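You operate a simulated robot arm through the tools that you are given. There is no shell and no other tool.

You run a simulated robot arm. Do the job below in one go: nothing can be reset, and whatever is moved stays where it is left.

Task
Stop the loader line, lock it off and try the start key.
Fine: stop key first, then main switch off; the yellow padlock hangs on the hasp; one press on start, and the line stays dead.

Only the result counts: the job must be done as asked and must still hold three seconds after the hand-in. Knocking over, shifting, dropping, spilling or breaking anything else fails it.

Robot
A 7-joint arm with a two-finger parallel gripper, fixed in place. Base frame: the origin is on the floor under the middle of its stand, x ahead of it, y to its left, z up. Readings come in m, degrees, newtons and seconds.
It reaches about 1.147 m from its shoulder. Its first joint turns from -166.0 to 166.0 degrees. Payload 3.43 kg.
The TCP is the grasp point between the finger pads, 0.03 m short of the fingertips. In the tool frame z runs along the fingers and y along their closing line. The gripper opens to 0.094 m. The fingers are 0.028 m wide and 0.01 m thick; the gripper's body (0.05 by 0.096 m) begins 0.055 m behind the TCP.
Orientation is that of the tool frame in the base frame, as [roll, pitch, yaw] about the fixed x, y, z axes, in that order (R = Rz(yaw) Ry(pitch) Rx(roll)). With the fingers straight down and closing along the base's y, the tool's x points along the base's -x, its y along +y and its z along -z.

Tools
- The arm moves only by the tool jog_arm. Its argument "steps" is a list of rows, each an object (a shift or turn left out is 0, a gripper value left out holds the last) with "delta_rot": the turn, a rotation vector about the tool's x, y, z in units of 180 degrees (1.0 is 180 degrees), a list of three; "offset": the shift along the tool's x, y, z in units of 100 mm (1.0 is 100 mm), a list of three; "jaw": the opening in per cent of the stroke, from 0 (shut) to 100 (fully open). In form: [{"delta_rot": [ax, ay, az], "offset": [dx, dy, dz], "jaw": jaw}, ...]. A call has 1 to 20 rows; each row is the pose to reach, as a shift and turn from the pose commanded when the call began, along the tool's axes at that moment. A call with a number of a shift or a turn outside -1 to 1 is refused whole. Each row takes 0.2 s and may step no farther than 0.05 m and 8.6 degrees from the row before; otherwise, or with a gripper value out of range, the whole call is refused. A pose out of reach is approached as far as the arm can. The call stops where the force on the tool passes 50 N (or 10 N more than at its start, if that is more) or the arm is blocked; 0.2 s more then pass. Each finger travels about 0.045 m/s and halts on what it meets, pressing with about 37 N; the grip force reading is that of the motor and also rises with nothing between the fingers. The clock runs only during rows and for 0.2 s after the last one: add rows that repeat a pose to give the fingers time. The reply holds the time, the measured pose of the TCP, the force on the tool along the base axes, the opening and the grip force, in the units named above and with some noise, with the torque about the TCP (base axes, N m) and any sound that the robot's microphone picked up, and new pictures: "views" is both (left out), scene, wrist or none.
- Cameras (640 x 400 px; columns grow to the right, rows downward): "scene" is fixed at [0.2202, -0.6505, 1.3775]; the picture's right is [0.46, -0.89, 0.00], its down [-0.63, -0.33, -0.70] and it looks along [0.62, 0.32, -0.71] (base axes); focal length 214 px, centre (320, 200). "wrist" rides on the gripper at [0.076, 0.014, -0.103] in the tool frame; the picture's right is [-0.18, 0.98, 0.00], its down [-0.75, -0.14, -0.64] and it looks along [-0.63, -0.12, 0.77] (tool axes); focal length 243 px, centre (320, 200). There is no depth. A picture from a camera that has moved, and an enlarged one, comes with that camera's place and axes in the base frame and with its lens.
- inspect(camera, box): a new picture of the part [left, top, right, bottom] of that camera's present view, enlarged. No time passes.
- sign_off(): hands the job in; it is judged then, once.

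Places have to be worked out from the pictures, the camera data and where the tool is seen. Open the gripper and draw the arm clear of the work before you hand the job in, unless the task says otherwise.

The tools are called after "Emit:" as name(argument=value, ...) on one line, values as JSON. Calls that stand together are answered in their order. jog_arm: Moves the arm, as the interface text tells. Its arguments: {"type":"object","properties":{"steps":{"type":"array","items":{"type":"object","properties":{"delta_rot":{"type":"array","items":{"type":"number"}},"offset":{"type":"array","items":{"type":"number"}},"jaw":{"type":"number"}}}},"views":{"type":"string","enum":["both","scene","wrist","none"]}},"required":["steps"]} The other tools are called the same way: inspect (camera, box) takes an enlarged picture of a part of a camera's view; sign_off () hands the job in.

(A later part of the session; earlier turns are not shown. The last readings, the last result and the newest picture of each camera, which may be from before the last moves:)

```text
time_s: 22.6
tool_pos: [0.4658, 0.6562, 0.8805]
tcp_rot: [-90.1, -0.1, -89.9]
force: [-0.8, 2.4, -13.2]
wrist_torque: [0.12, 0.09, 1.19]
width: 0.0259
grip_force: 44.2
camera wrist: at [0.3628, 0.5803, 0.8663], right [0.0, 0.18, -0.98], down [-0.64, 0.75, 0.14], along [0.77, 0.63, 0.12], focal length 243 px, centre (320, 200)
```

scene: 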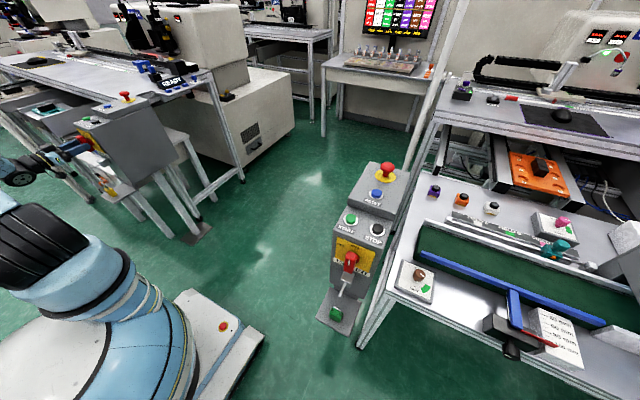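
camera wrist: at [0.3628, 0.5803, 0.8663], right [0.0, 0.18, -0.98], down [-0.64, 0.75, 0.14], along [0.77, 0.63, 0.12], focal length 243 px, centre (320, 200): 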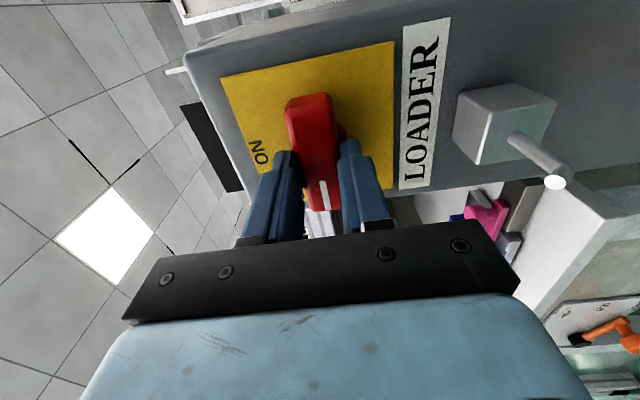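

Torque about the handle axis has just begun to show (0.12 N·m) at 90°. I try 3° more to confirm the end stop.

Emit:
jog_arm(steps=[{"offset": [0, 0.004, 0], "delta_rot": [0, 0, -0.008], "jaw": 0}, {"offset": [0, 0.004, 0], "delta_rot": [0, 0, -0.016], "jaw": 0}], views="wrist")

Emit:
inspect(camera="wrist", box=[200, 20, 440, 240])

Emit:
inspect(camera="scene", box=[60, 80, 160, 200])

```text
time_s: 23.2
tool_pos: [0.4665, 0.6554, 0.8799]
tcp_rot: [-90.1, -2.8, -90.0]
force: [-2.3, 5.3, -10.5]
wrist_torque: [1.8, 0.25, -0.38]
width: 0.0265
grip_force: 44.9
camera wrist: at [0.3628, 0.5799, 0.8698], right [0.0, 0.14, -0.99], down [-0.64, 0.76, 0.1], along [0.77, 0.64, 0.09], focal length 243 px, centre (320, 200)
```

wrist: 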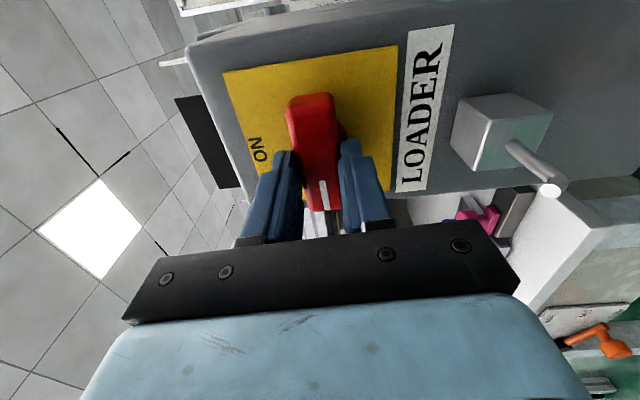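

```text
1.82 times, centred on (320, 130) of wrist
camera zoom: at [0.3628, 0.5799, 0.8698], right [0.0, 0.14, -0.99], down [-0.64, 0.76, 0.1], along [0.77, 0.64, 0.09], focal length 441 px, centre (320, 327)
```

zoom: 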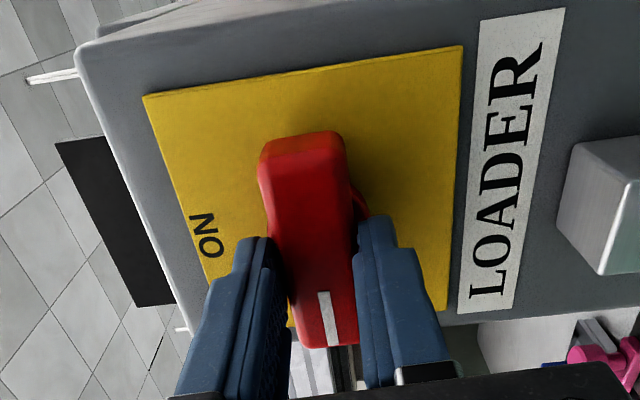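

```text
3.33 times, centred on (110, 140) of scene
camera zoom: at [0.2202, -0.6505, 1.3775], right [0.46, -0.89, 0.0], down [-0.63, -0.33, -0.7], along [0.62, 0.32, -0.71], focal length 715 px, centre (1020, 400)
```

zoom: 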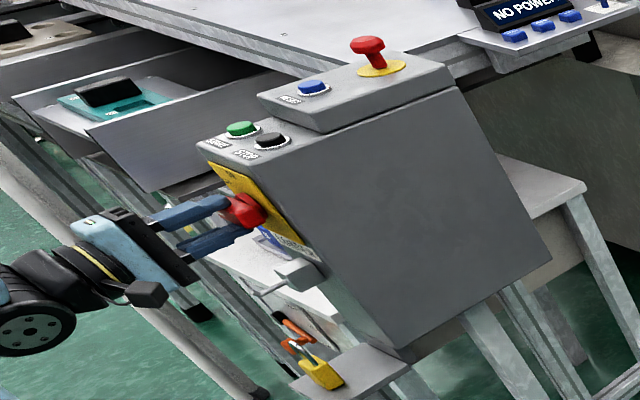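

Torque jumped to 1.8 N·m at about 92°, so that is the end stop at 90°, and the display now reads "NO POWER". The main switch is off. I ease the torque, open the fingers and back straight out.

Emit:
jog_arm(steps=[{"delta_rot": [0, 0, 0.012], "jaw": 0}, {"delta_rot": [0, 0, 0.012], "jaw": 60}, {"delta_rot": [0, 0, 0.012], "jaw": 60}, {"delta_rot": [0, 0, 0.012], "jaw": 60}, {"delta_rot": [0, 0, 0.012], "jaw": 60}], views="wrist")

Emit:
jog_arm(steps=[{"offset": [0, 0, -0.2]}, {"offset": [0, 0, -0.5]}, {"offset": [0, 0, -0.9]}], views="both")

Emit:
inspect(camera="scene", box=[60, 60, 220, 200])

```text
time_s: 24.4
tool_pos: [0.4649, 0.6565, 0.8801]
tcp_rot: [-90.0, -0.6, -90.0]
force: [0.2, 0.2, -0.4]
wrist_torque: [0.03, -0.01, 0.06]
width: 0.0564
grip_force: 0.1
camera wrist: at [0.3626, 0.58, 0.8671], right [0.0, 0.17, -0.99], down [-0.64, 0.76, 0.13], along [0.77, 0.63, 0.11], focal length 243 px, centre (320, 200)
```

wrist: 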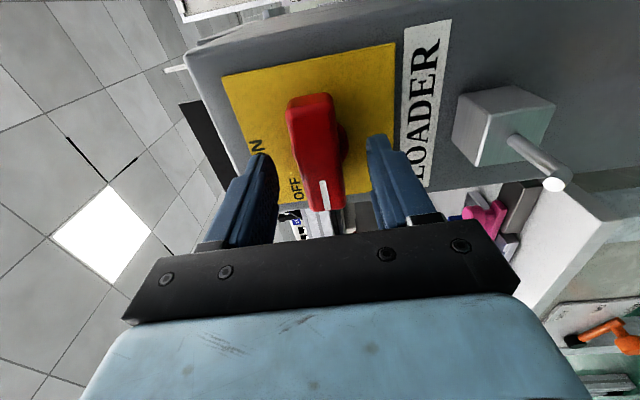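

```text
time_s: 25.2
tool_pos: [0.3767, 0.6557, 0.8805]
tcp_rot: [-90.1, -0.7, -90.1]
force: [0.2, -0.4, 0.4]
wrist_torque: [-0.02, 0.01, -0.02]
width: 0.0565
grip_force: 0.1
camera wrist: at [0.273, 0.5807, 0.8675], right [0.0, 0.17, -0.99], down [-0.64, 0.76, 0.13], along [0.77, 0.63, 0.11], focal length 243 px, centre (320, 200)
```

scene: 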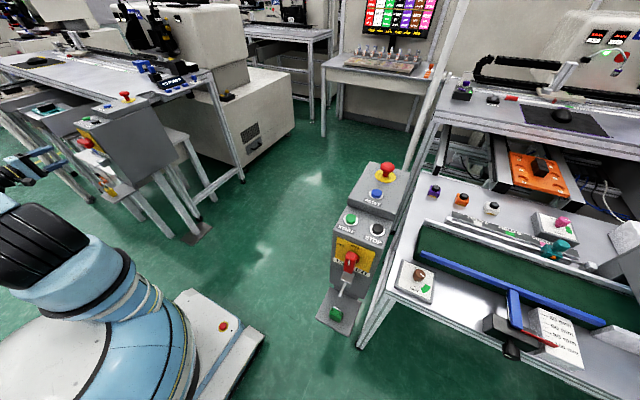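
wrist: 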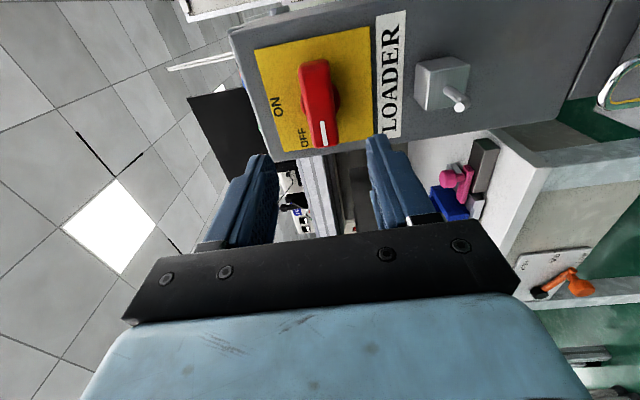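

```text
2.86 times, centred on (140, 130) of scene
camera zoom: at [0.2202, -0.6505, 1.3775], right [0.46, -0.89, 0.0], down [-0.63, -0.33, -0.7], along [0.62, 0.32, -0.71], focal length 613 px, centre (834, 400)
```

zoom: 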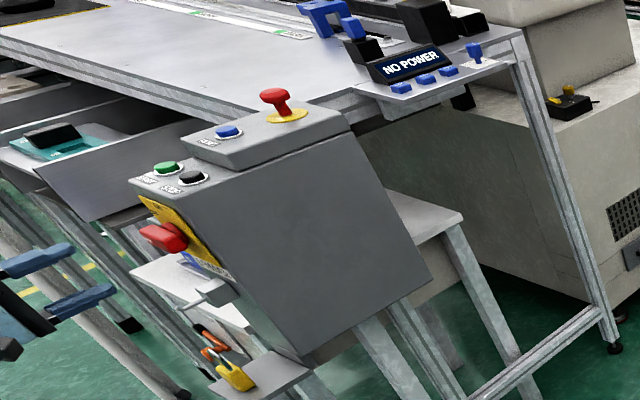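

The handle points to OFF and the display reads NO POWER. Next I rotate the tool back so the fingers close horizontally, lower it and open wider for the padlock, staying clear of peg and tray.

Emit:
jog_arm(steps=[{"offset": [0, 0, -0.2], "delta_rot": [0, 0, 0.045], "jaw": 80}, {"offset": [0, 0, -0.4], "delta_rot": [0, 0, 0.09], "jaw": 80}, {"offset": [0, 0.1, -0.5], "delta_rot": [0, 0, 0.135], "jaw": 80}, {"offset": [0, 0.2, -0.5], "delta_rot": [0, 0, 0.18], "jaw": 80}, {"offset": [0, 0.3, -0.5], "delta_rot": [0, 0, 0.225], "jaw": 80}, {"offset": [0, 0.4, -0.5], "delta_rot": [0, 0, 0.27], "jaw": 80}, {"offset": [0, 0.5, -0.5], "delta_rot": [0, 0, 0.315], "jaw": 80}, {"offset": [0, 0.6, -0.5], "delta_rot": [0, 0, 0.36], "jaw": 80}, {"offset": [0, 0.7, -0.5], "delta_rot": [0, 0, 0.405], "jaw": 80}, {"offset": [0, 0.8, -0.5], "delta_rot": [0, 0, 0.45], "jaw": 80}, {"offset": [0, 0.9, -0.5], "delta_rot": [0, 0, 0.496], "jaw": 80}], views="wrist")

```text
time_s: 27.6
tool_pos: [0.3263, 0.6555, 0.7902]
tcp_rot: [-91.4, 88.7, -91.4]
force: [0.0, 0.6, 0.4]
wrist_torque: [0.0, 0.0, -0.02]
width: 0.0752
grip_force: 0.0
camera wrist: at [0.2231, 0.6683, 0.7143], right [0.0, 0.99, 0.16], down [-0.64, -0.12, 0.76], along [0.77, -0.1, 0.63], focal length 243 px, centre (320, 200)
```

wrist: 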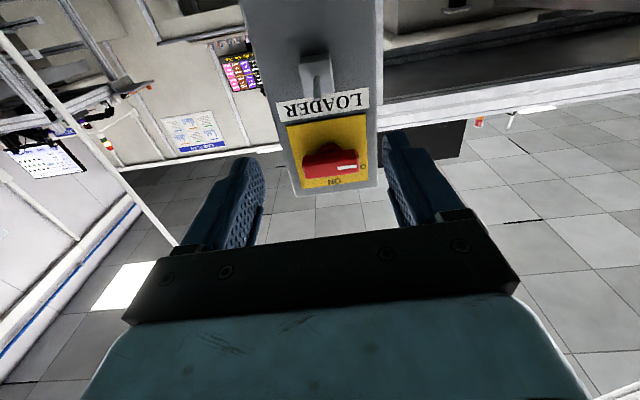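

The fingers are level again and open to 75 mm. I lower about 95 mm more and trim the last degree of roll to view the padlock.

Emit:
jog_arm(steps=[{"offset": [0.4, 0, 0], "delta_rot": [0, 0, 0.007]}, {"offset": [0.8, 0, 0], "delta_rot": [0, 0, 0.007]}, {"offset": [0.95, 0, 0], "delta_rot": [0, 0, 0.007]}], views="both")

Emit:
inspect(camera="wrist", box=[220, 0, 420, 200])

Emit:
inspect(camera="scene", box=[40, 120, 160, 220])

```text
time_s: 28.4
tool_pos: [0.3253, 0.6541, 0.6971]
tcp_rot: [-85.1, 89.8, -85.1]
force: [0.4, 0.2, 0.1]
wrist_torque: [-0.02, 0.01, -0.01]
width: 0.075
grip_force: 0.0
camera wrist: at [0.2225, 0.6676, 0.6204], right [0.0, 0.98, 0.18], down [-0.64, -0.14, 0.75], along [0.77, -0.12, 0.63], focal length 243 px, centre (320, 200)
```

scene: 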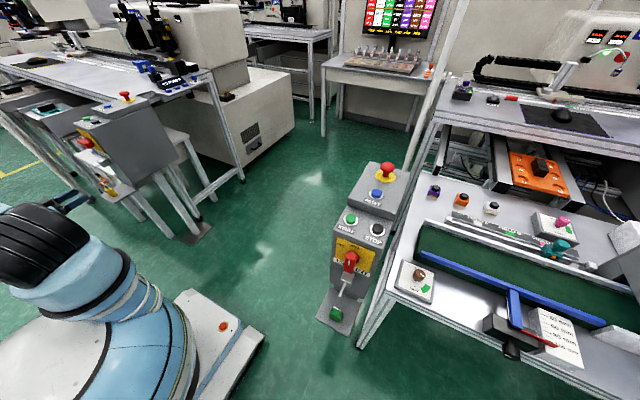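
wrist: 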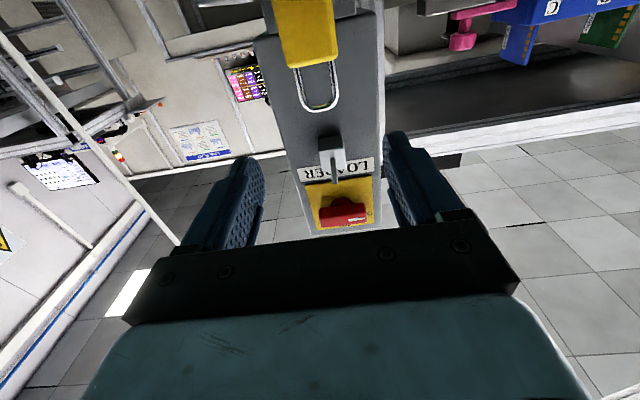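

```text
2.00 times, centred on (320, 100) of wrist
camera zoom: at [0.2225, 0.6676, 0.6204], right [0.0, 0.98, 0.18], down [-0.64, -0.14, 0.75], along [0.77, -0.12, 0.63], focal length 485 px, centre (320, 400)
```

zoom: 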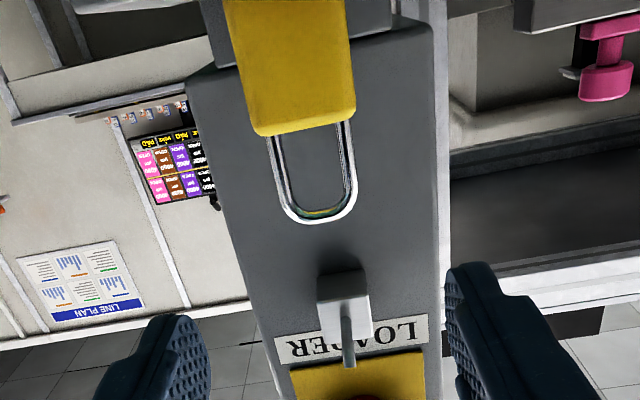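

```text
4.00 times, centred on (100, 170) of scene
camera zoom: at [0.2202, -0.6505, 1.3775], right [0.46, -0.89, 0.0], down [-0.63, -0.33, -0.7], along [0.62, 0.32, -0.71], focal length 858 px, centre (1200, 320)
```

zoom: 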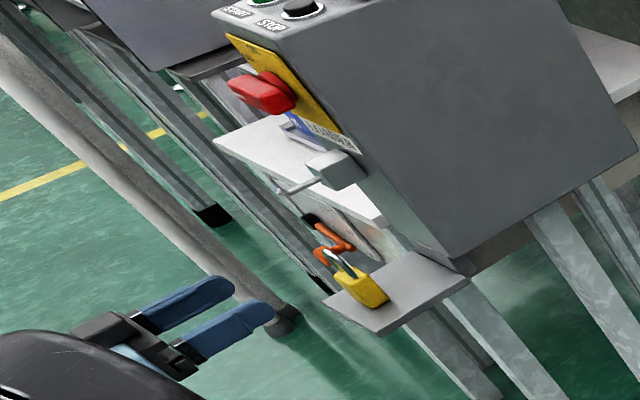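

The padlock is upright with a closed U-shackle:
- Body: (0.437, 0.653), about 40 mm wide, z≈0.612–0.658.
- Shackle top: z≈0.695, inner opening about 27 × 32 mm.

I lower to body mid-height in front of the tray and then inspect.

Emit:
jog_arm(steps=[{"offset": [0.3, 0, 0]}, {"offset": [0.6, 0, 0]}], views="both")

Emit:
inspect(camera="wrist", box=[220, 0, 420, 200])

Emit:
inspect(camera="scene", box=[40, 130, 160, 230])

```text
time_s: 29.0
tool_pos: [0.3243, 0.6522, 0.6366]
tcp_rot: [-88.8, 89.7, -88.9]
force: [0.4, -0.6, 0.0]
wrist_torque: [0.02, 0.0, 0.03]
width: 0.0753
grip_force: 0.1
camera wrist: at [0.2215, 0.6676, 0.5601], right [0.0, 0.98, 0.18], down [-0.64, -0.14, 0.75], along [0.77, -0.12, 0.63], focal length 243 px, centre (320, 200)
```

scene: 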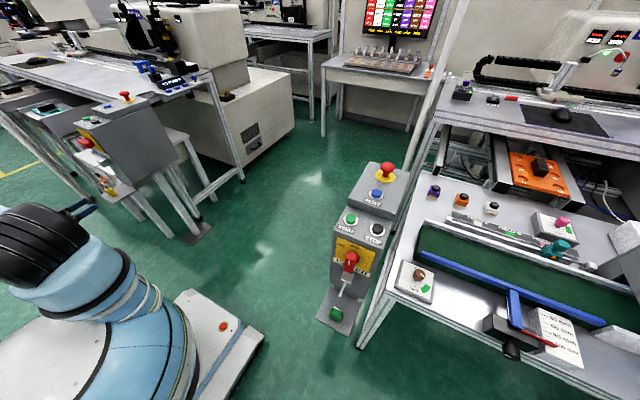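
wrist: 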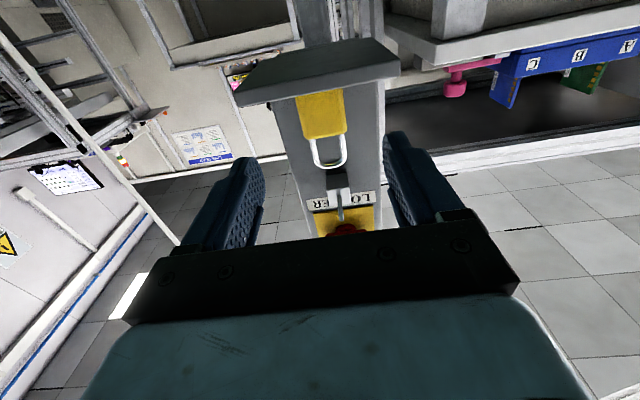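

```text
2.00 times, centred on (320, 100) of wrist
camera zoom: at [0.2215, 0.6676, 0.5601], right [0.0, 0.98, 0.18], down [-0.64, -0.14, 0.75], along [0.77, -0.12, 0.63], focal length 485 px, centre (320, 400)
```

zoom: 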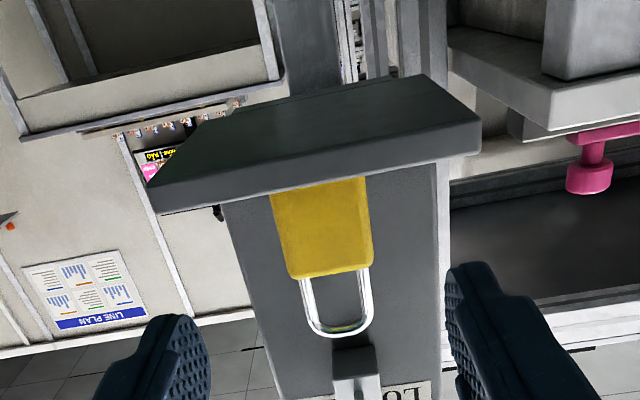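

```text
4.00 times, centred on (100, 180) of scene
camera zoom: at [0.2202, -0.6505, 1.3775], right [0.46, -0.89, 0.0], down [-0.63, -0.33, -0.7], along [0.62, 0.32, -0.71], focal length 858 px, centre (1200, 280)
```

zoom: 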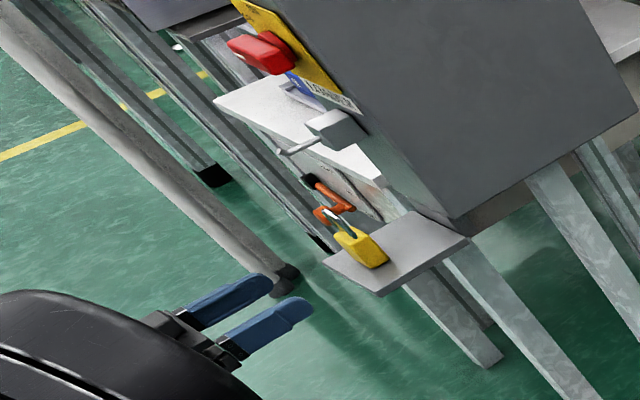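

The tray's top front edge comes out at (x 0.405, z 0.611), so fingers at z≈0.637 have about 11 mm of clearance above it. The peg slopes slightly upward to its tip at (0.446, 0.654, 0.781). I advance so the fingers straddle the padlock body.

Emit:
jog_arm(steps=[{"offset": [0, 0, 0.3]}, {"offset": [0, 0, 0.6]}, {"offset": [0, 0, 0.8]}], views="both")

Emit:
inspect(camera="wrist", box=[220, 20, 420, 220])

Emit:
inspect(camera="scene", box=[60, 140, 160, 220])

```text
time_s: 29.8
tool_pos: [0.4054, 0.6535, 0.6335]
tcp_rot: [-97.8, 89.8, -97.8]
force: [0.1, -0.1, -0.4]
wrist_torque: [0.0, -0.01, 0.02]
width: 0.0751
grip_force: 0.1
camera wrist: at [0.3024, 0.6669, 0.5575], right [0.0, 0.98, 0.18], down [-0.64, -0.14, 0.75], along [0.77, -0.12, 0.63], focal length 243 px, centre (320, 200)
```

scene: 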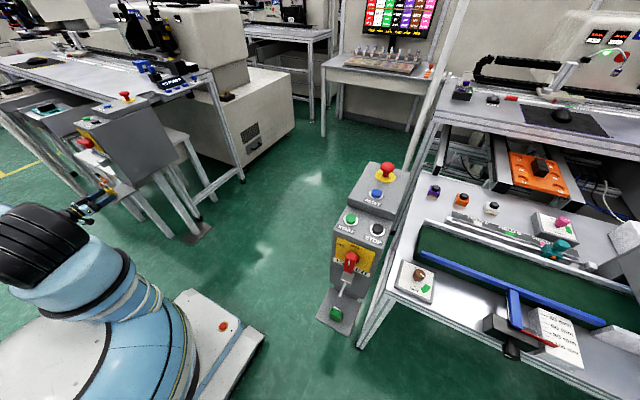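
wrist: 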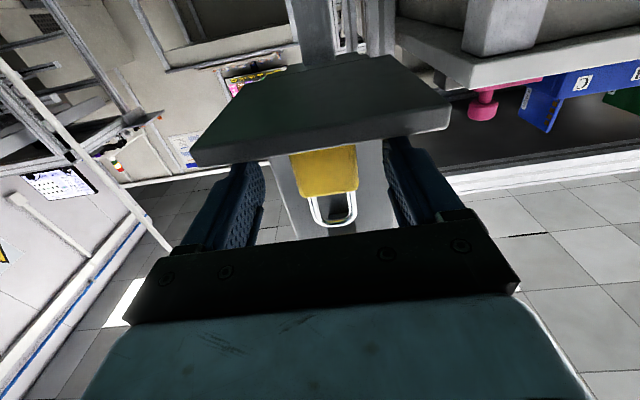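

```text
2.00 times, centred on (320, 120) of wrist
camera zoom: at [0.3024, 0.6669, 0.5575], right [0.0, 0.98, 0.18], down [-0.64, -0.14, 0.75], along [0.77, -0.12, 0.63], focal length 485 px, centre (320, 360)
```

zoom: 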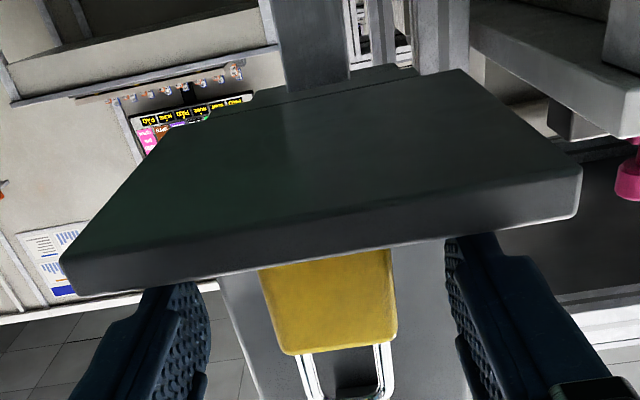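

```text
5.00 times, centred on (110, 180) of scene
camera zoom: at [0.2202, -0.6505, 1.3775], right [0.46, -0.89, 0.0], down [-0.63, -0.33, -0.7], along [0.62, 0.32, -0.71], focal length 1072 px, centre (1370, 300)
```

zoom: 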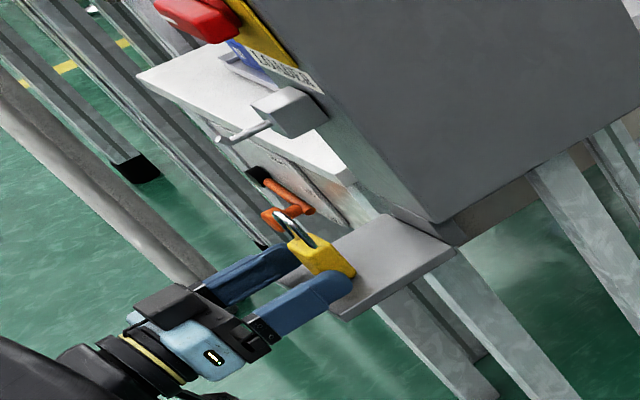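

The fingers are above the tray on either side of the padlock. I advance another 20 mm and then close gently.

Emit:
jog_arm(steps=[{"offset": [-0.02, 0, 0.1]}, {"offset": [-0.02, 0, 0.2]}], views="none")

Emit:
inspect(camera="scene", box=[80, 150, 150, 210])

Emit:
inspect(camera="wrist", box=[220, 20, 420, 220])

```text
time_s: 30.4
tool_pos: [0.4261, 0.6524, 0.6364]
tcp_rot: [-98.4, 89.8, -98.3]
force: [0.6, 0.1, -0.2]
wrist_torque: [0.02, 0.01, -0.02]
width: 0.0753
grip_force: 0.1
```

```text
6.67 times, centred on (115, 180) of scene
camera zoom: at [0.2202, -0.6505, 1.3775], right [0.46, -0.89, 0.0], down [-0.63, -0.33, -0.7], along [0.62, 0.32, -0.71], focal length 1430 px, centre (1687, 333)
```

zoom: 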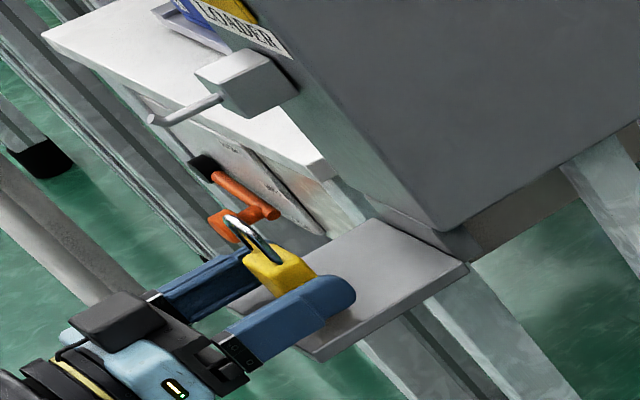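

```text
2.00 times, centred on (320, 120) of wrist
camera zoom: at [0.3224, 0.667, 0.56], right [0.0, 0.98, 0.18], down [-0.64, -0.14, 0.75], along [0.77, -0.12, 0.63], focal length 485 px, centre (320, 360)
```

zoom: 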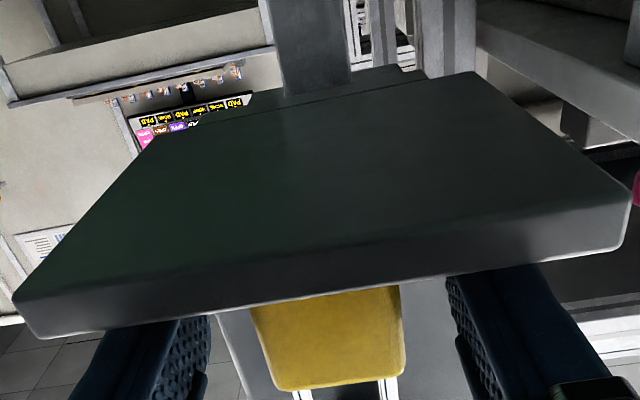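

The fingers are either side of the body with the shackle free above. I close on the padlock.

Emit:
jog_arm(steps=[{"jaw": 0}, {"jaw": 0}, {"jaw": 0}, {"jaw": 0}, {"jaw": 0}], views="wrist")

Emit:
inspect(camera="scene", box=[80, 150, 150, 210])

```text
time_s: 31.6
tool_pos: [0.4253, 0.6522, 0.6353]
tcp_rot: [-94.6, 89.8, -94.6]
force: [0.1, 0.2, 0.5]
wrist_torque: [0.03, 0.02, 0.01]
width: 0.0439
grip_force: 37.2
camera wrist: at [0.3225, 0.667, 0.5601], right [0.0, 0.98, 0.18], down [-0.64, -0.14, 0.75], along [0.77, -0.12, 0.63], focal length 243 px, centre (320, 200)
```

wrist: 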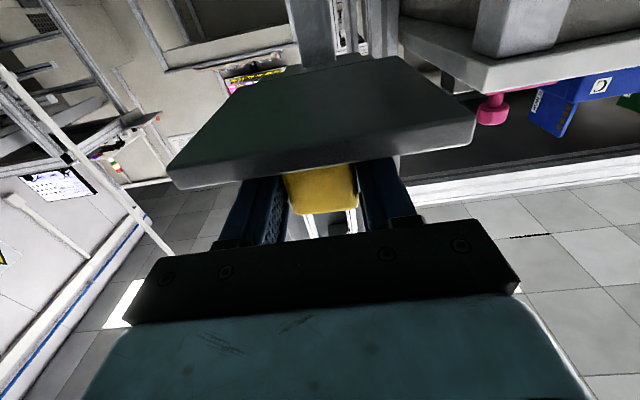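

```text
6.67 times, centred on (115, 180) of scene
camera zoom: at [0.2202, -0.6505, 1.3775], right [0.46, -0.89, 0.0], down [-0.63, -0.33, -0.7], along [0.62, 0.32, -0.71], focal length 1430 px, centre (1687, 333)
```

zoom: 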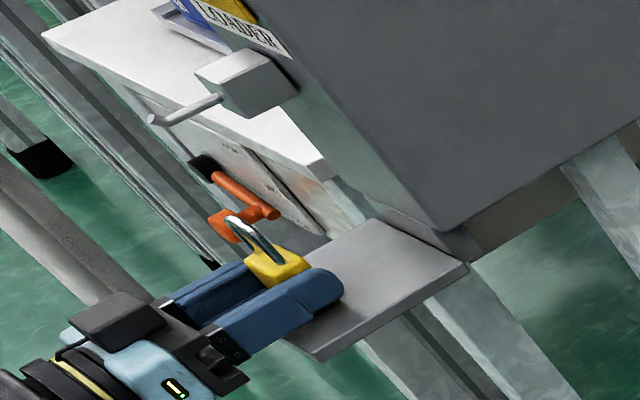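

The padlock is gripped at 44 mm width. I lift it clear of the tray while staying below the peg, back off 30 mm, and check.

Emit:
jog_arm(steps=[{"offset": [-0.1, 0, 0], "jaw": 0}, {"offset": [-0.3, 0, 0], "jaw": 0}, {"offset": [-0.4, 0, -0.2], "jaw": 0}, {"offset": [-0.4, 0, -0.35], "jaw": 0}], views="both")

Emit:
inspect(camera="scene", box=[70, 140, 150, 210])

```text
time_s: 32.6
tool_pos: [0.3911, 0.6519, 0.677]
tcp_rot: [-98.2, 89.8, -98.2]
force: [-0.3, -0.3, -1.4]
wrist_torque: [-0.02, -0.01, 0.03]
width: 0.0436
grip_force: 37.0
camera wrist: at [0.2883, 0.6666, 0.6009], right [0.0, 0.98, 0.18], down [-0.64, -0.14, 0.75], along [0.77, -0.12, 0.63], focal length 243 px, centre (320, 200)
```

scene: 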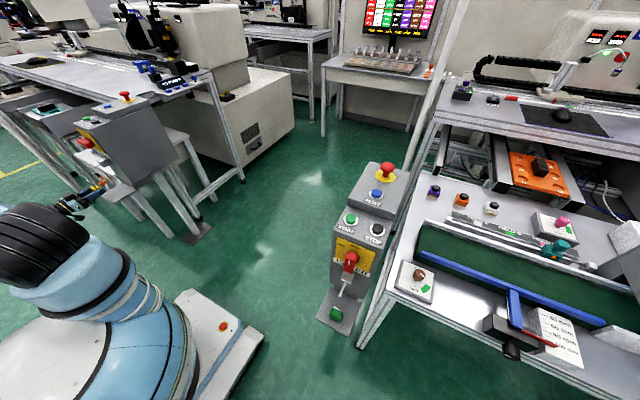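
wrist: 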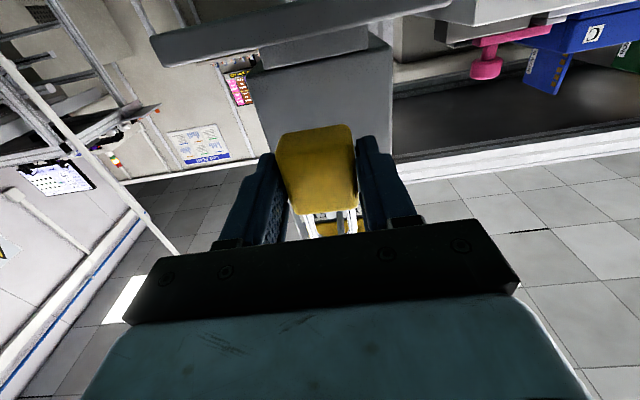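

```text
5.71 times, centred on (110, 175) of scene
camera zoom: at [0.2202, -0.6505, 1.3775], right [0.46, -0.89, 0.0], down [-0.63, -0.33, -0.7], along [0.62, 0.32, -0.71], focal length 1226 px, centre (1520, 343)
```

zoom: 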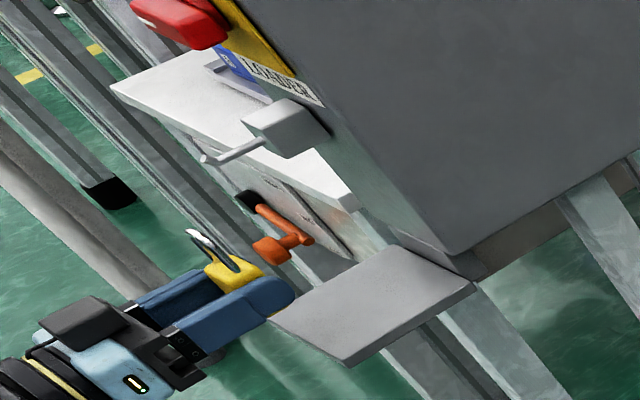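

The padlock is held upright and clear of the tray. I raise it so the shackle opening is level with the peg tip (TCP z≈0.744), still about 40 mm in front of the tip.

Emit:
jog_arm(steps=[{"offset": [-0.3, 0, 0], "jaw": 0}, {"offset": [-0.6, 0, 0], "jaw": 0}, {"offset": [-0.67, 0, 0], "jaw": 0}], views="both")

Emit:
inspect(camera="scene", box=[70, 120, 150, 190])

Emit:
inspect(camera="wrist", box=[240, 100, 400, 240])

```text
time_s: 33.4
tool_pos: [0.3908, 0.6525, 0.7426]
tcp_rot: [-97.6, 89.8, -97.6]
force: [0.0, 0.0, -1.5]
wrist_torque: [-0.01, -0.01, 0.02]
width: 0.0441
grip_force: 37.1
camera wrist: at [0.2877, 0.6666, 0.6675], right [0.0, 0.98, 0.18], down [-0.64, -0.14, 0.75], along [0.77, -0.12, 0.63], focal length 243 px, centre (320, 200)
```

scene: 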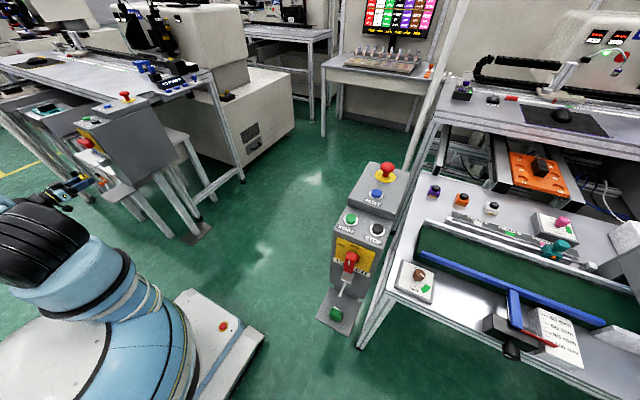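
wrist: 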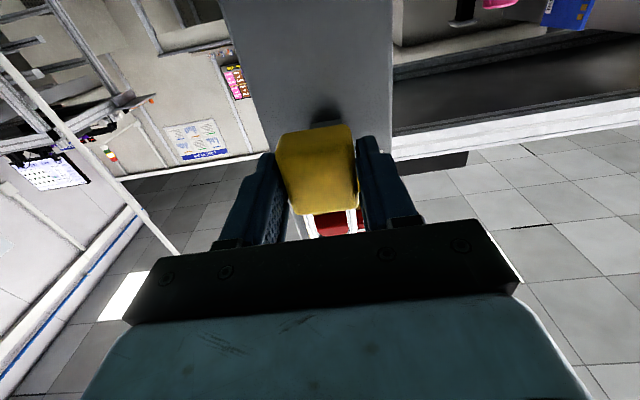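

```text
5.71 times, centred on (110, 155) of scene
camera zoom: at [0.2202, -0.6505, 1.3775], right [0.46, -0.89, 0.0], down [-0.63, -0.33, -0.7], along [0.62, 0.32, -0.71], focal length 1226 px, centre (1520, 457)
```

zoom: 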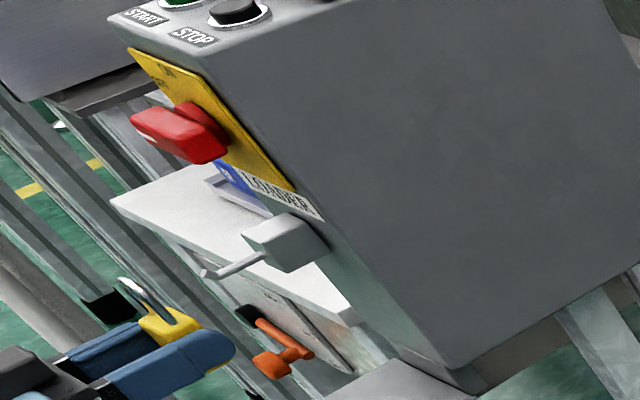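

```text
2.86 times, centred on (320, 170) of wrist
camera zoom: at [0.2877, 0.6666, 0.6675], right [0.0, 0.98, 0.18], down [-0.64, -0.14, 0.75], along [0.77, -0.12, 0.63], focal length 693 px, centre (320, 286)
```

zoom: 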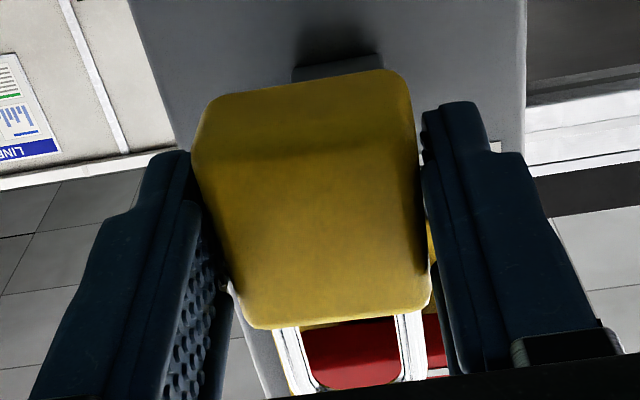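

Relative to the peg tip, the scene view agrees with the model to about 1 mm: the shackle opening spans z 0.764–0.795 and the peg tip is at 0.781. I advance slowly until the shackle plane just passes the tip, then check.

Emit:
jog_arm(steps=[{"offset": [0, 0.01, 0.2], "jaw": 0}, {"offset": [0, 0.01, 0.35], "jaw": 0}, {"offset": [0, 0.01, 0.45], "jaw": 0}, {"offset": [0, 0.01, 0.5], "jaw": 0}], views="both")

Emit:
inspect(camera="scene", box=[75, 130, 135, 180])

Emit:
inspect(camera="wrist", box=[240, 100, 400, 240])

```text
time_s: 34.4
tool_pos: [0.442, 0.6525, 0.7445]
tcp_rot: [-99.9, 89.8, -99.8]
force: [-0.4, -0.1, -0.6]
wrist_torque: [0.0, -0.01, 0.01]
width: 0.0439
grip_force: 37.0
camera wrist: at [0.339, 0.6675, 0.6688], right [0.0, 0.98, 0.18], down [-0.64, -0.14, 0.75], along [0.77, -0.12, 0.63], focal length 243 px, centre (320, 200)
```

scene: 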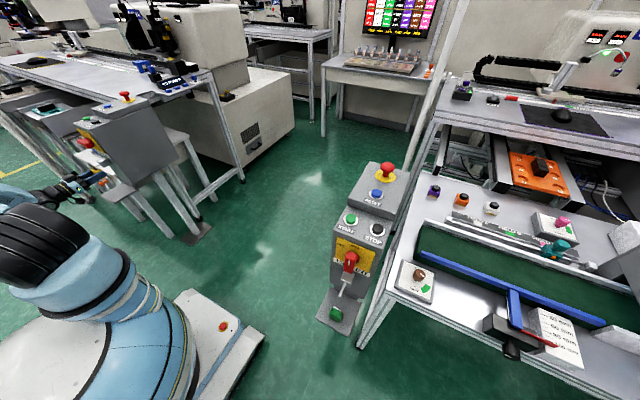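
wrist: 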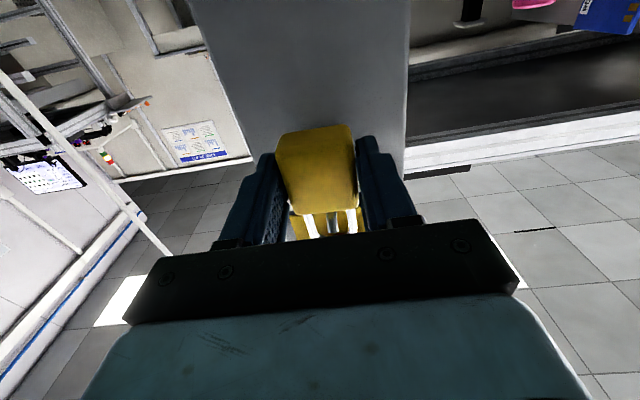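

```text
8.00 times, centred on (105, 155) of scene
camera zoom: at [0.2202, -0.6505, 1.3775], right [0.46, -0.89, 0.0], down [-0.63, -0.33, -0.7], along [0.62, 0.32, -0.71], focal length 1716 px, centre (2040, 560)
```

zoom: 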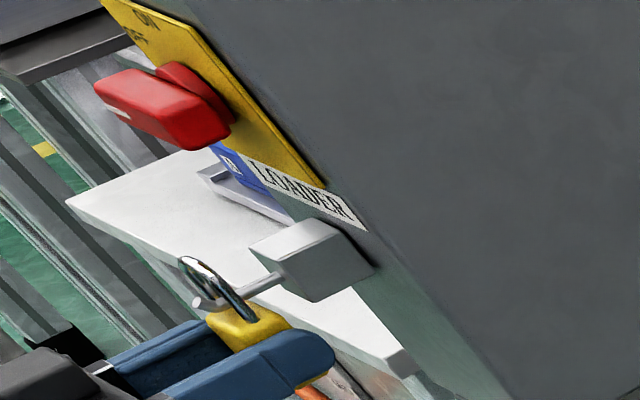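

```text
2.86 times, centred on (320, 170) of wrist
camera zoom: at [0.339, 0.6675, 0.6688], right [0.0, 0.98, 0.18], down [-0.64, -0.14, 0.75], along [0.77, -0.12, 0.63], focal length 693 px, centre (320, 286)
```

zoom: 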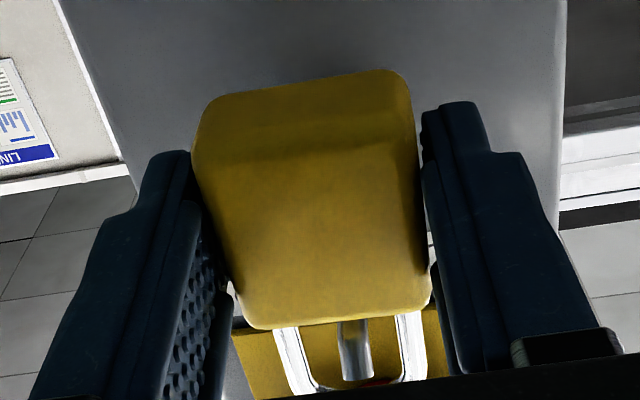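

The peg is clearly inside the shackle in both views. I advance 18 mm further onto the peg and check the force.

Emit:
jog_arm(steps=[{"offset": [0, 0, 0.06], "jaw": 0}, {"offset": [0, 0, 0.12], "jaw": 0}, {"offset": [0, 0, 0.18], "jaw": 0}], views="wrist")

Emit:
inspect(camera="scene", box=[75, 130, 135, 180])

Emit:
inspect(camera="wrist", box=[240, 100, 400, 240])

```text
time_s: 35.2
tool_pos: [0.4586, 0.6537, 0.7433]
tcp_rot: [-93.8, 89.8, -93.7]
force: [-11.0, -4.1, 0.2]
wrist_torque: [0.03, -0.22, -0.27]
width: 0.0438
grip_force: 37.0
camera wrist: at [0.3548, 0.668, 0.6684], right [0.0, 0.98, 0.18], down [-0.64, -0.14, 0.75], along [0.77, -0.12, 0.63], focal length 243 px, centre (320, 200)
```

wrist: 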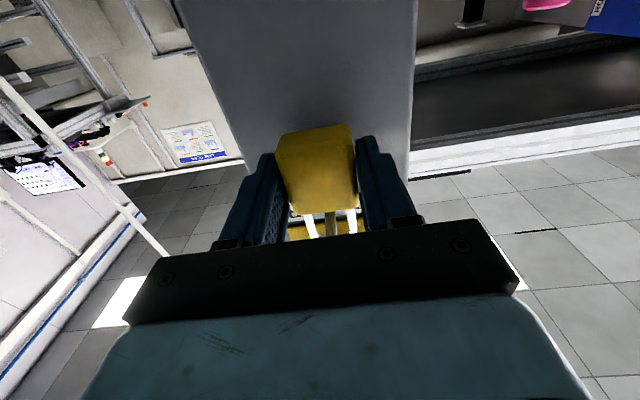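

```text
8.00 times, centred on (105, 155) of scene
camera zoom: at [0.2202, -0.6505, 1.3775], right [0.46, -0.89, 0.0], down [-0.63, -0.33, -0.7], along [0.62, 0.32, -0.71], focal length 1716 px, centre (2040, 560)
```

zoom: 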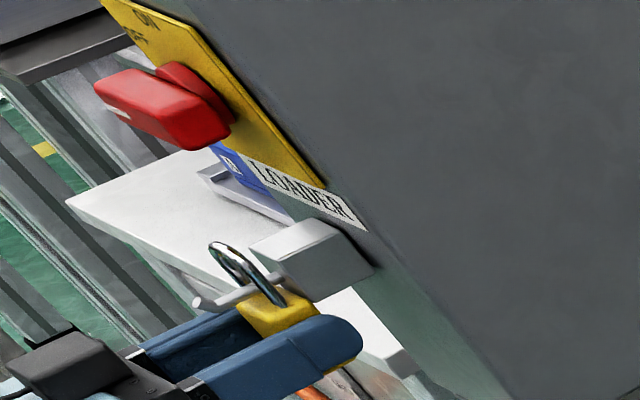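

```text
2.86 times, centred on (320, 170) of wrist
camera zoom: at [0.3548, 0.668, 0.6684], right [0.0, 0.98, 0.18], down [-0.64, -0.14, 0.75], along [0.77, -0.12, 0.63], focal length 693 px, centre (320, 286)
```

zoom: 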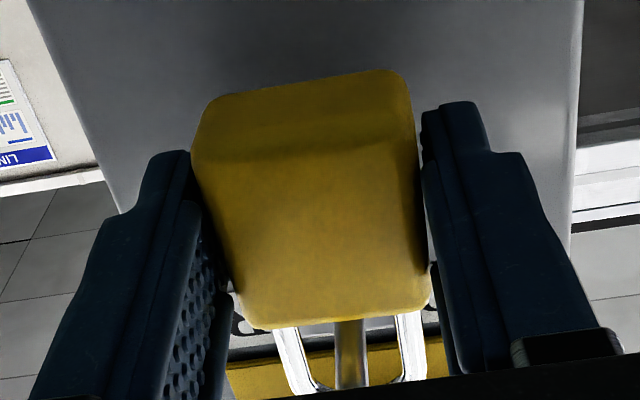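

An 11 N push shows the body has reached the hasp block. I back off 4 mm and lower so the shackle's inner top approaches the peg.

Emit:
jog_arm(steps=[{"offset": [0, 0, -0.04], "jaw": 0}, {"offset": [0.05, 0, -0.04], "jaw": 0}, {"offset": [0.1, 0, -0.04], "jaw": 0}, {"offset": [0.12, 0, -0.04], "jaw": 0}], views="none")

Emit:
inspect(camera="scene", box=[75, 130, 135, 180])

Emit:
inspect(camera="wrist", box=[240, 100, 400, 240])

```text
time_s: 36.2
tool_pos: [0.4543, 0.6546, 0.7327]
tcp_rot: [-96.4, 89.8, -96.4]
force: [0.5, 0.3, -0.9]
wrist_torque: [0.01, 0.03, -0.03]
width: 0.0441
grip_force: 37.1
```

```text
8.00 times, centred on (105, 155) of scene
camera zoom: at [0.2202, -0.6505, 1.3775], right [0.46, -0.89, 0.0], down [-0.63, -0.33, -0.7], along [0.62, 0.32, -0.71], focal length 1716 px, centre (2040, 560)
```

zoom: 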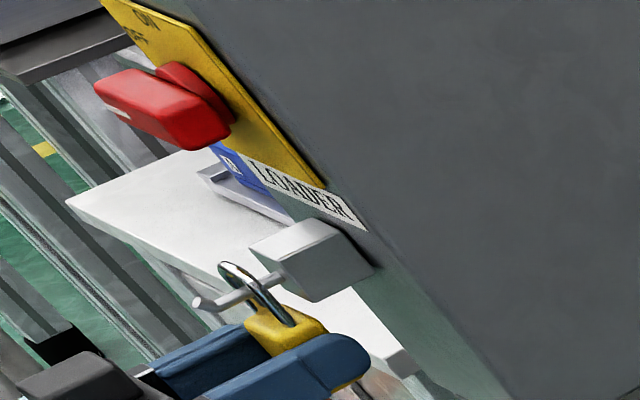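

```text
2.86 times, centred on (320, 170) of wrist
camera zoom: at [0.3516, 0.6687, 0.6565], right [0.0, 0.98, 0.18], down [-0.64, -0.14, 0.75], along [0.77, -0.12, 0.63], focal length 693 px, centre (320, 286)
```

zoom: 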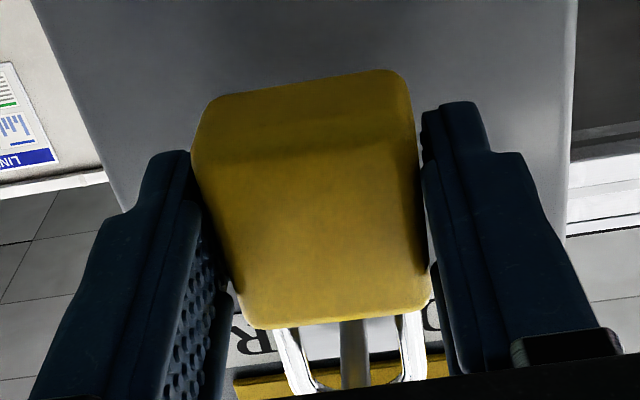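

The shackle is hooked over the peg and nearly down on it. I lower a few millimetres more until it bears.

Emit:
jog_arm(steps=[{"offset": [0.015, 0, 0], "jaw": 0}, {"offset": [0.03, 0, 0], "jaw": 0}, {"offset": [0.04, 0, 0], "jaw": 0}], views="none")

Emit:
inspect(camera="scene", box=[75, 130, 135, 180])

```text
time_s: 37.0
tool_pos: [0.4549, 0.6542, 0.7271]
tcp_rot: [-94.6, 89.9, -94.6]
force: [0.9, 0.1, -1.9]
wrist_torque: [0.0, 0.01, 0.0]
width: 0.0441
grip_force: 37.3
```

```text
8.00 times, centred on (105, 155) of scene
camera zoom: at [0.2202, -0.6505, 1.3775], right [0.46, -0.89, 0.0], down [-0.63, -0.33, -0.7], along [0.62, 0.32, -0.71], focal length 1716 px, centre (2040, 560)
```

zoom: 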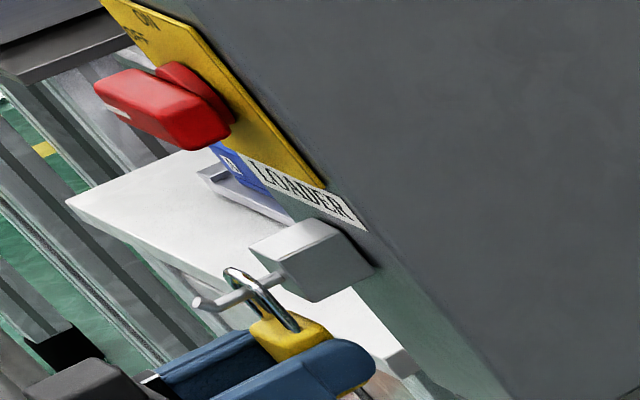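

There is still only the padlock's weight on the tool. I continue down in 1.5 mm steps.

Emit:
jog_arm(steps=[{"offset": [0.015, 0, 0], "jaw": 0}, {"offset": [0.03, 0, 0], "jaw": 0}], views="none")

Emit:
inspect(camera="scene", box=[80, 135, 125, 170])

```text
time_s: 37.6
tool_pos: [0.4549, 0.6535, 0.7263]
tcp_rot: [-94.3, 89.7, -94.4]
force: [-0.7, 0.1, -0.9]
wrist_torque: [0.0, -0.01, 0.02]
width: 0.0439
grip_force: 37.4
```

```text
11.43 times, centred on (102, 152) of scene
camera zoom: at [0.2202, -0.6505, 1.3775], right [0.46, -0.89, 0.0], down [-0.63, -0.33, -0.7], along [0.62, 0.32, -0.71], focal length 2451 px, centre (2806, 743)
```

zoom: 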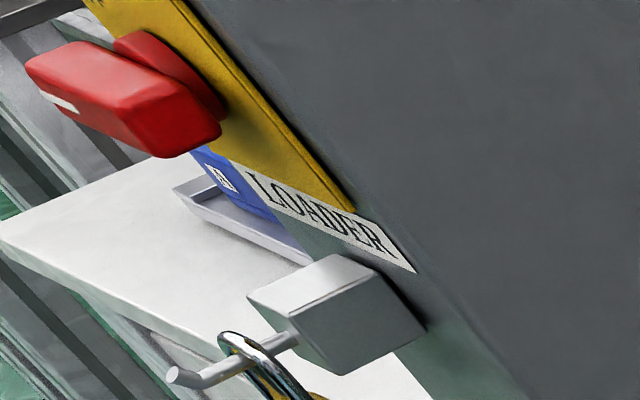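

Emit:
jog_arm(steps=[{"offset": [0.015, 0, 0], "jaw": 0}, {"offset": [0.03, 0, 0], "jaw": 0}], views="none")

Emit:
inspect(camera="scene", box=[80, 140, 125, 175])

```text
time_s: 38.2
tool_pos: [0.4567, 0.655, 0.7249]
tcp_rot: [-37.6, 89.8, -37.7]
force: [-1.3, -2.5, 13.6]
wrist_torque: [0.18, -0.22, -0.05]
width: 0.0437
grip_force: 37.2
```

```text
11.43 times, centred on (102, 158) of scene
camera zoom: at [0.2202, -0.6505, 1.3775], right [0.46, -0.89, 0.0], down [-0.63, -0.33, -0.7], along [0.62, 0.32, -0.71], focal length 2451 px, centre (2806, 686)
```

zoom: 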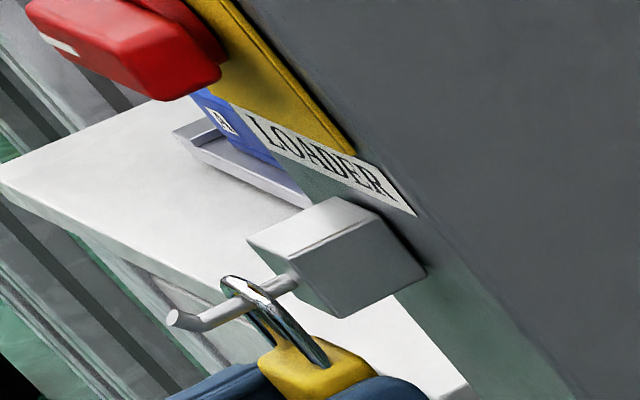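

Contact: 13.6 N upward, so the shackle now bears on the peg, inside its upturned tip. I ease up 1 mm and open the fingers slowly.

Emit:
jog_arm(steps=[{"offset": [-0.012, 0, 0], "jaw": 0}, {"offset": [-0.012, 0, 0], "jaw": 0}, {"offset": [-0.012, 0, 0], "jaw": 55}, {"offset": [-0.012, 0, 0], "jaw": 65}, {"offset": [-0.012, 0, 0], "jaw": 75}, {"offset": [-0.012, 0, 0], "jaw": 80}, {"offset": [-0.012, 0, 0], "jaw": 80}], views="both")

Emit:
inspect(camera="scene", box=[75, 135, 135, 185])

Emit:
inspect(camera="wrist", box=[240, 100, 400, 240])

```text
time_s: 39.8
tool_pos: [0.4559, 0.6535, 0.7241]
tcp_rot: [-94.2, 89.8, -94.3]
force: [-0.5, 0.6, -0.3]
wrist_torque: [-0.02, 0.0, 0.03]
width: 0.0752
grip_force: 0.1
camera wrist: at [0.3526, 0.6681, 0.6481], right [0.0, 0.98, 0.18], down [-0.64, -0.14, 0.75], along [0.77, -0.12, 0.63], focal length 243 px, centre (320, 200)
```

scene: 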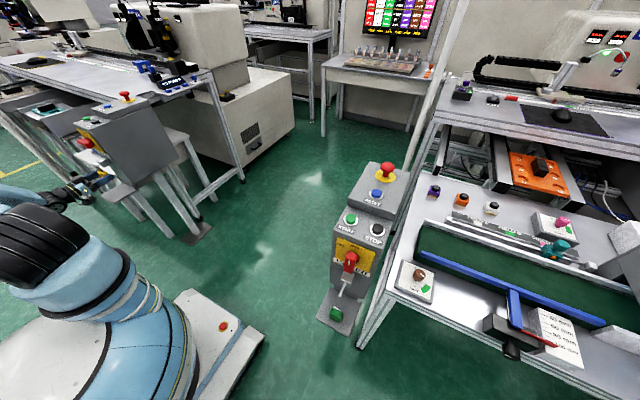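
wrist: 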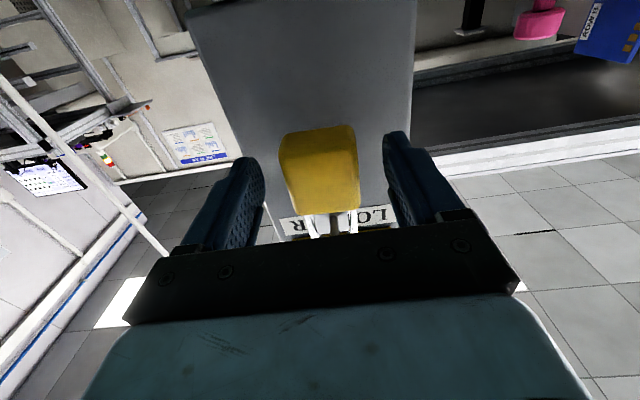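

```text
8.00 times, centred on (105, 160) of scene
camera zoom: at [0.2202, -0.6505, 1.3775], right [0.46, -0.89, 0.0], down [-0.63, -0.33, -0.7], along [0.62, 0.32, -0.71], focal length 1716 px, centre (2040, 520)
```

zoom: 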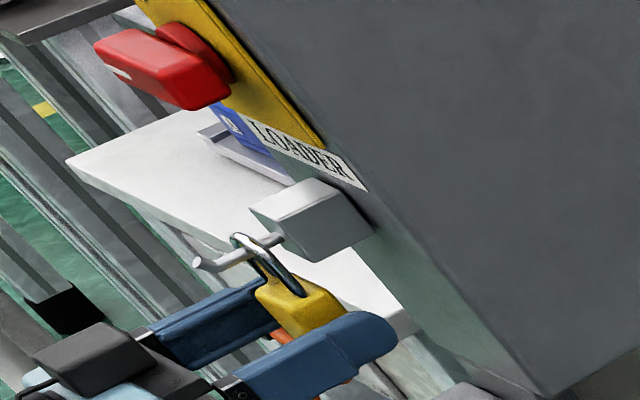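

```text
2.86 times, centred on (320, 170) of wrist
camera zoom: at [0.3526, 0.6681, 0.6481], right [0.0, 0.98, 0.18], down [-0.64, -0.14, 0.75], along [0.77, -0.12, 0.63], focal length 693 px, centre (320, 286)
```

zoom: 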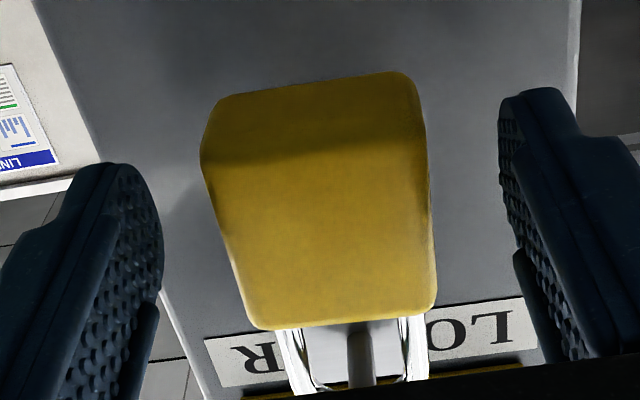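

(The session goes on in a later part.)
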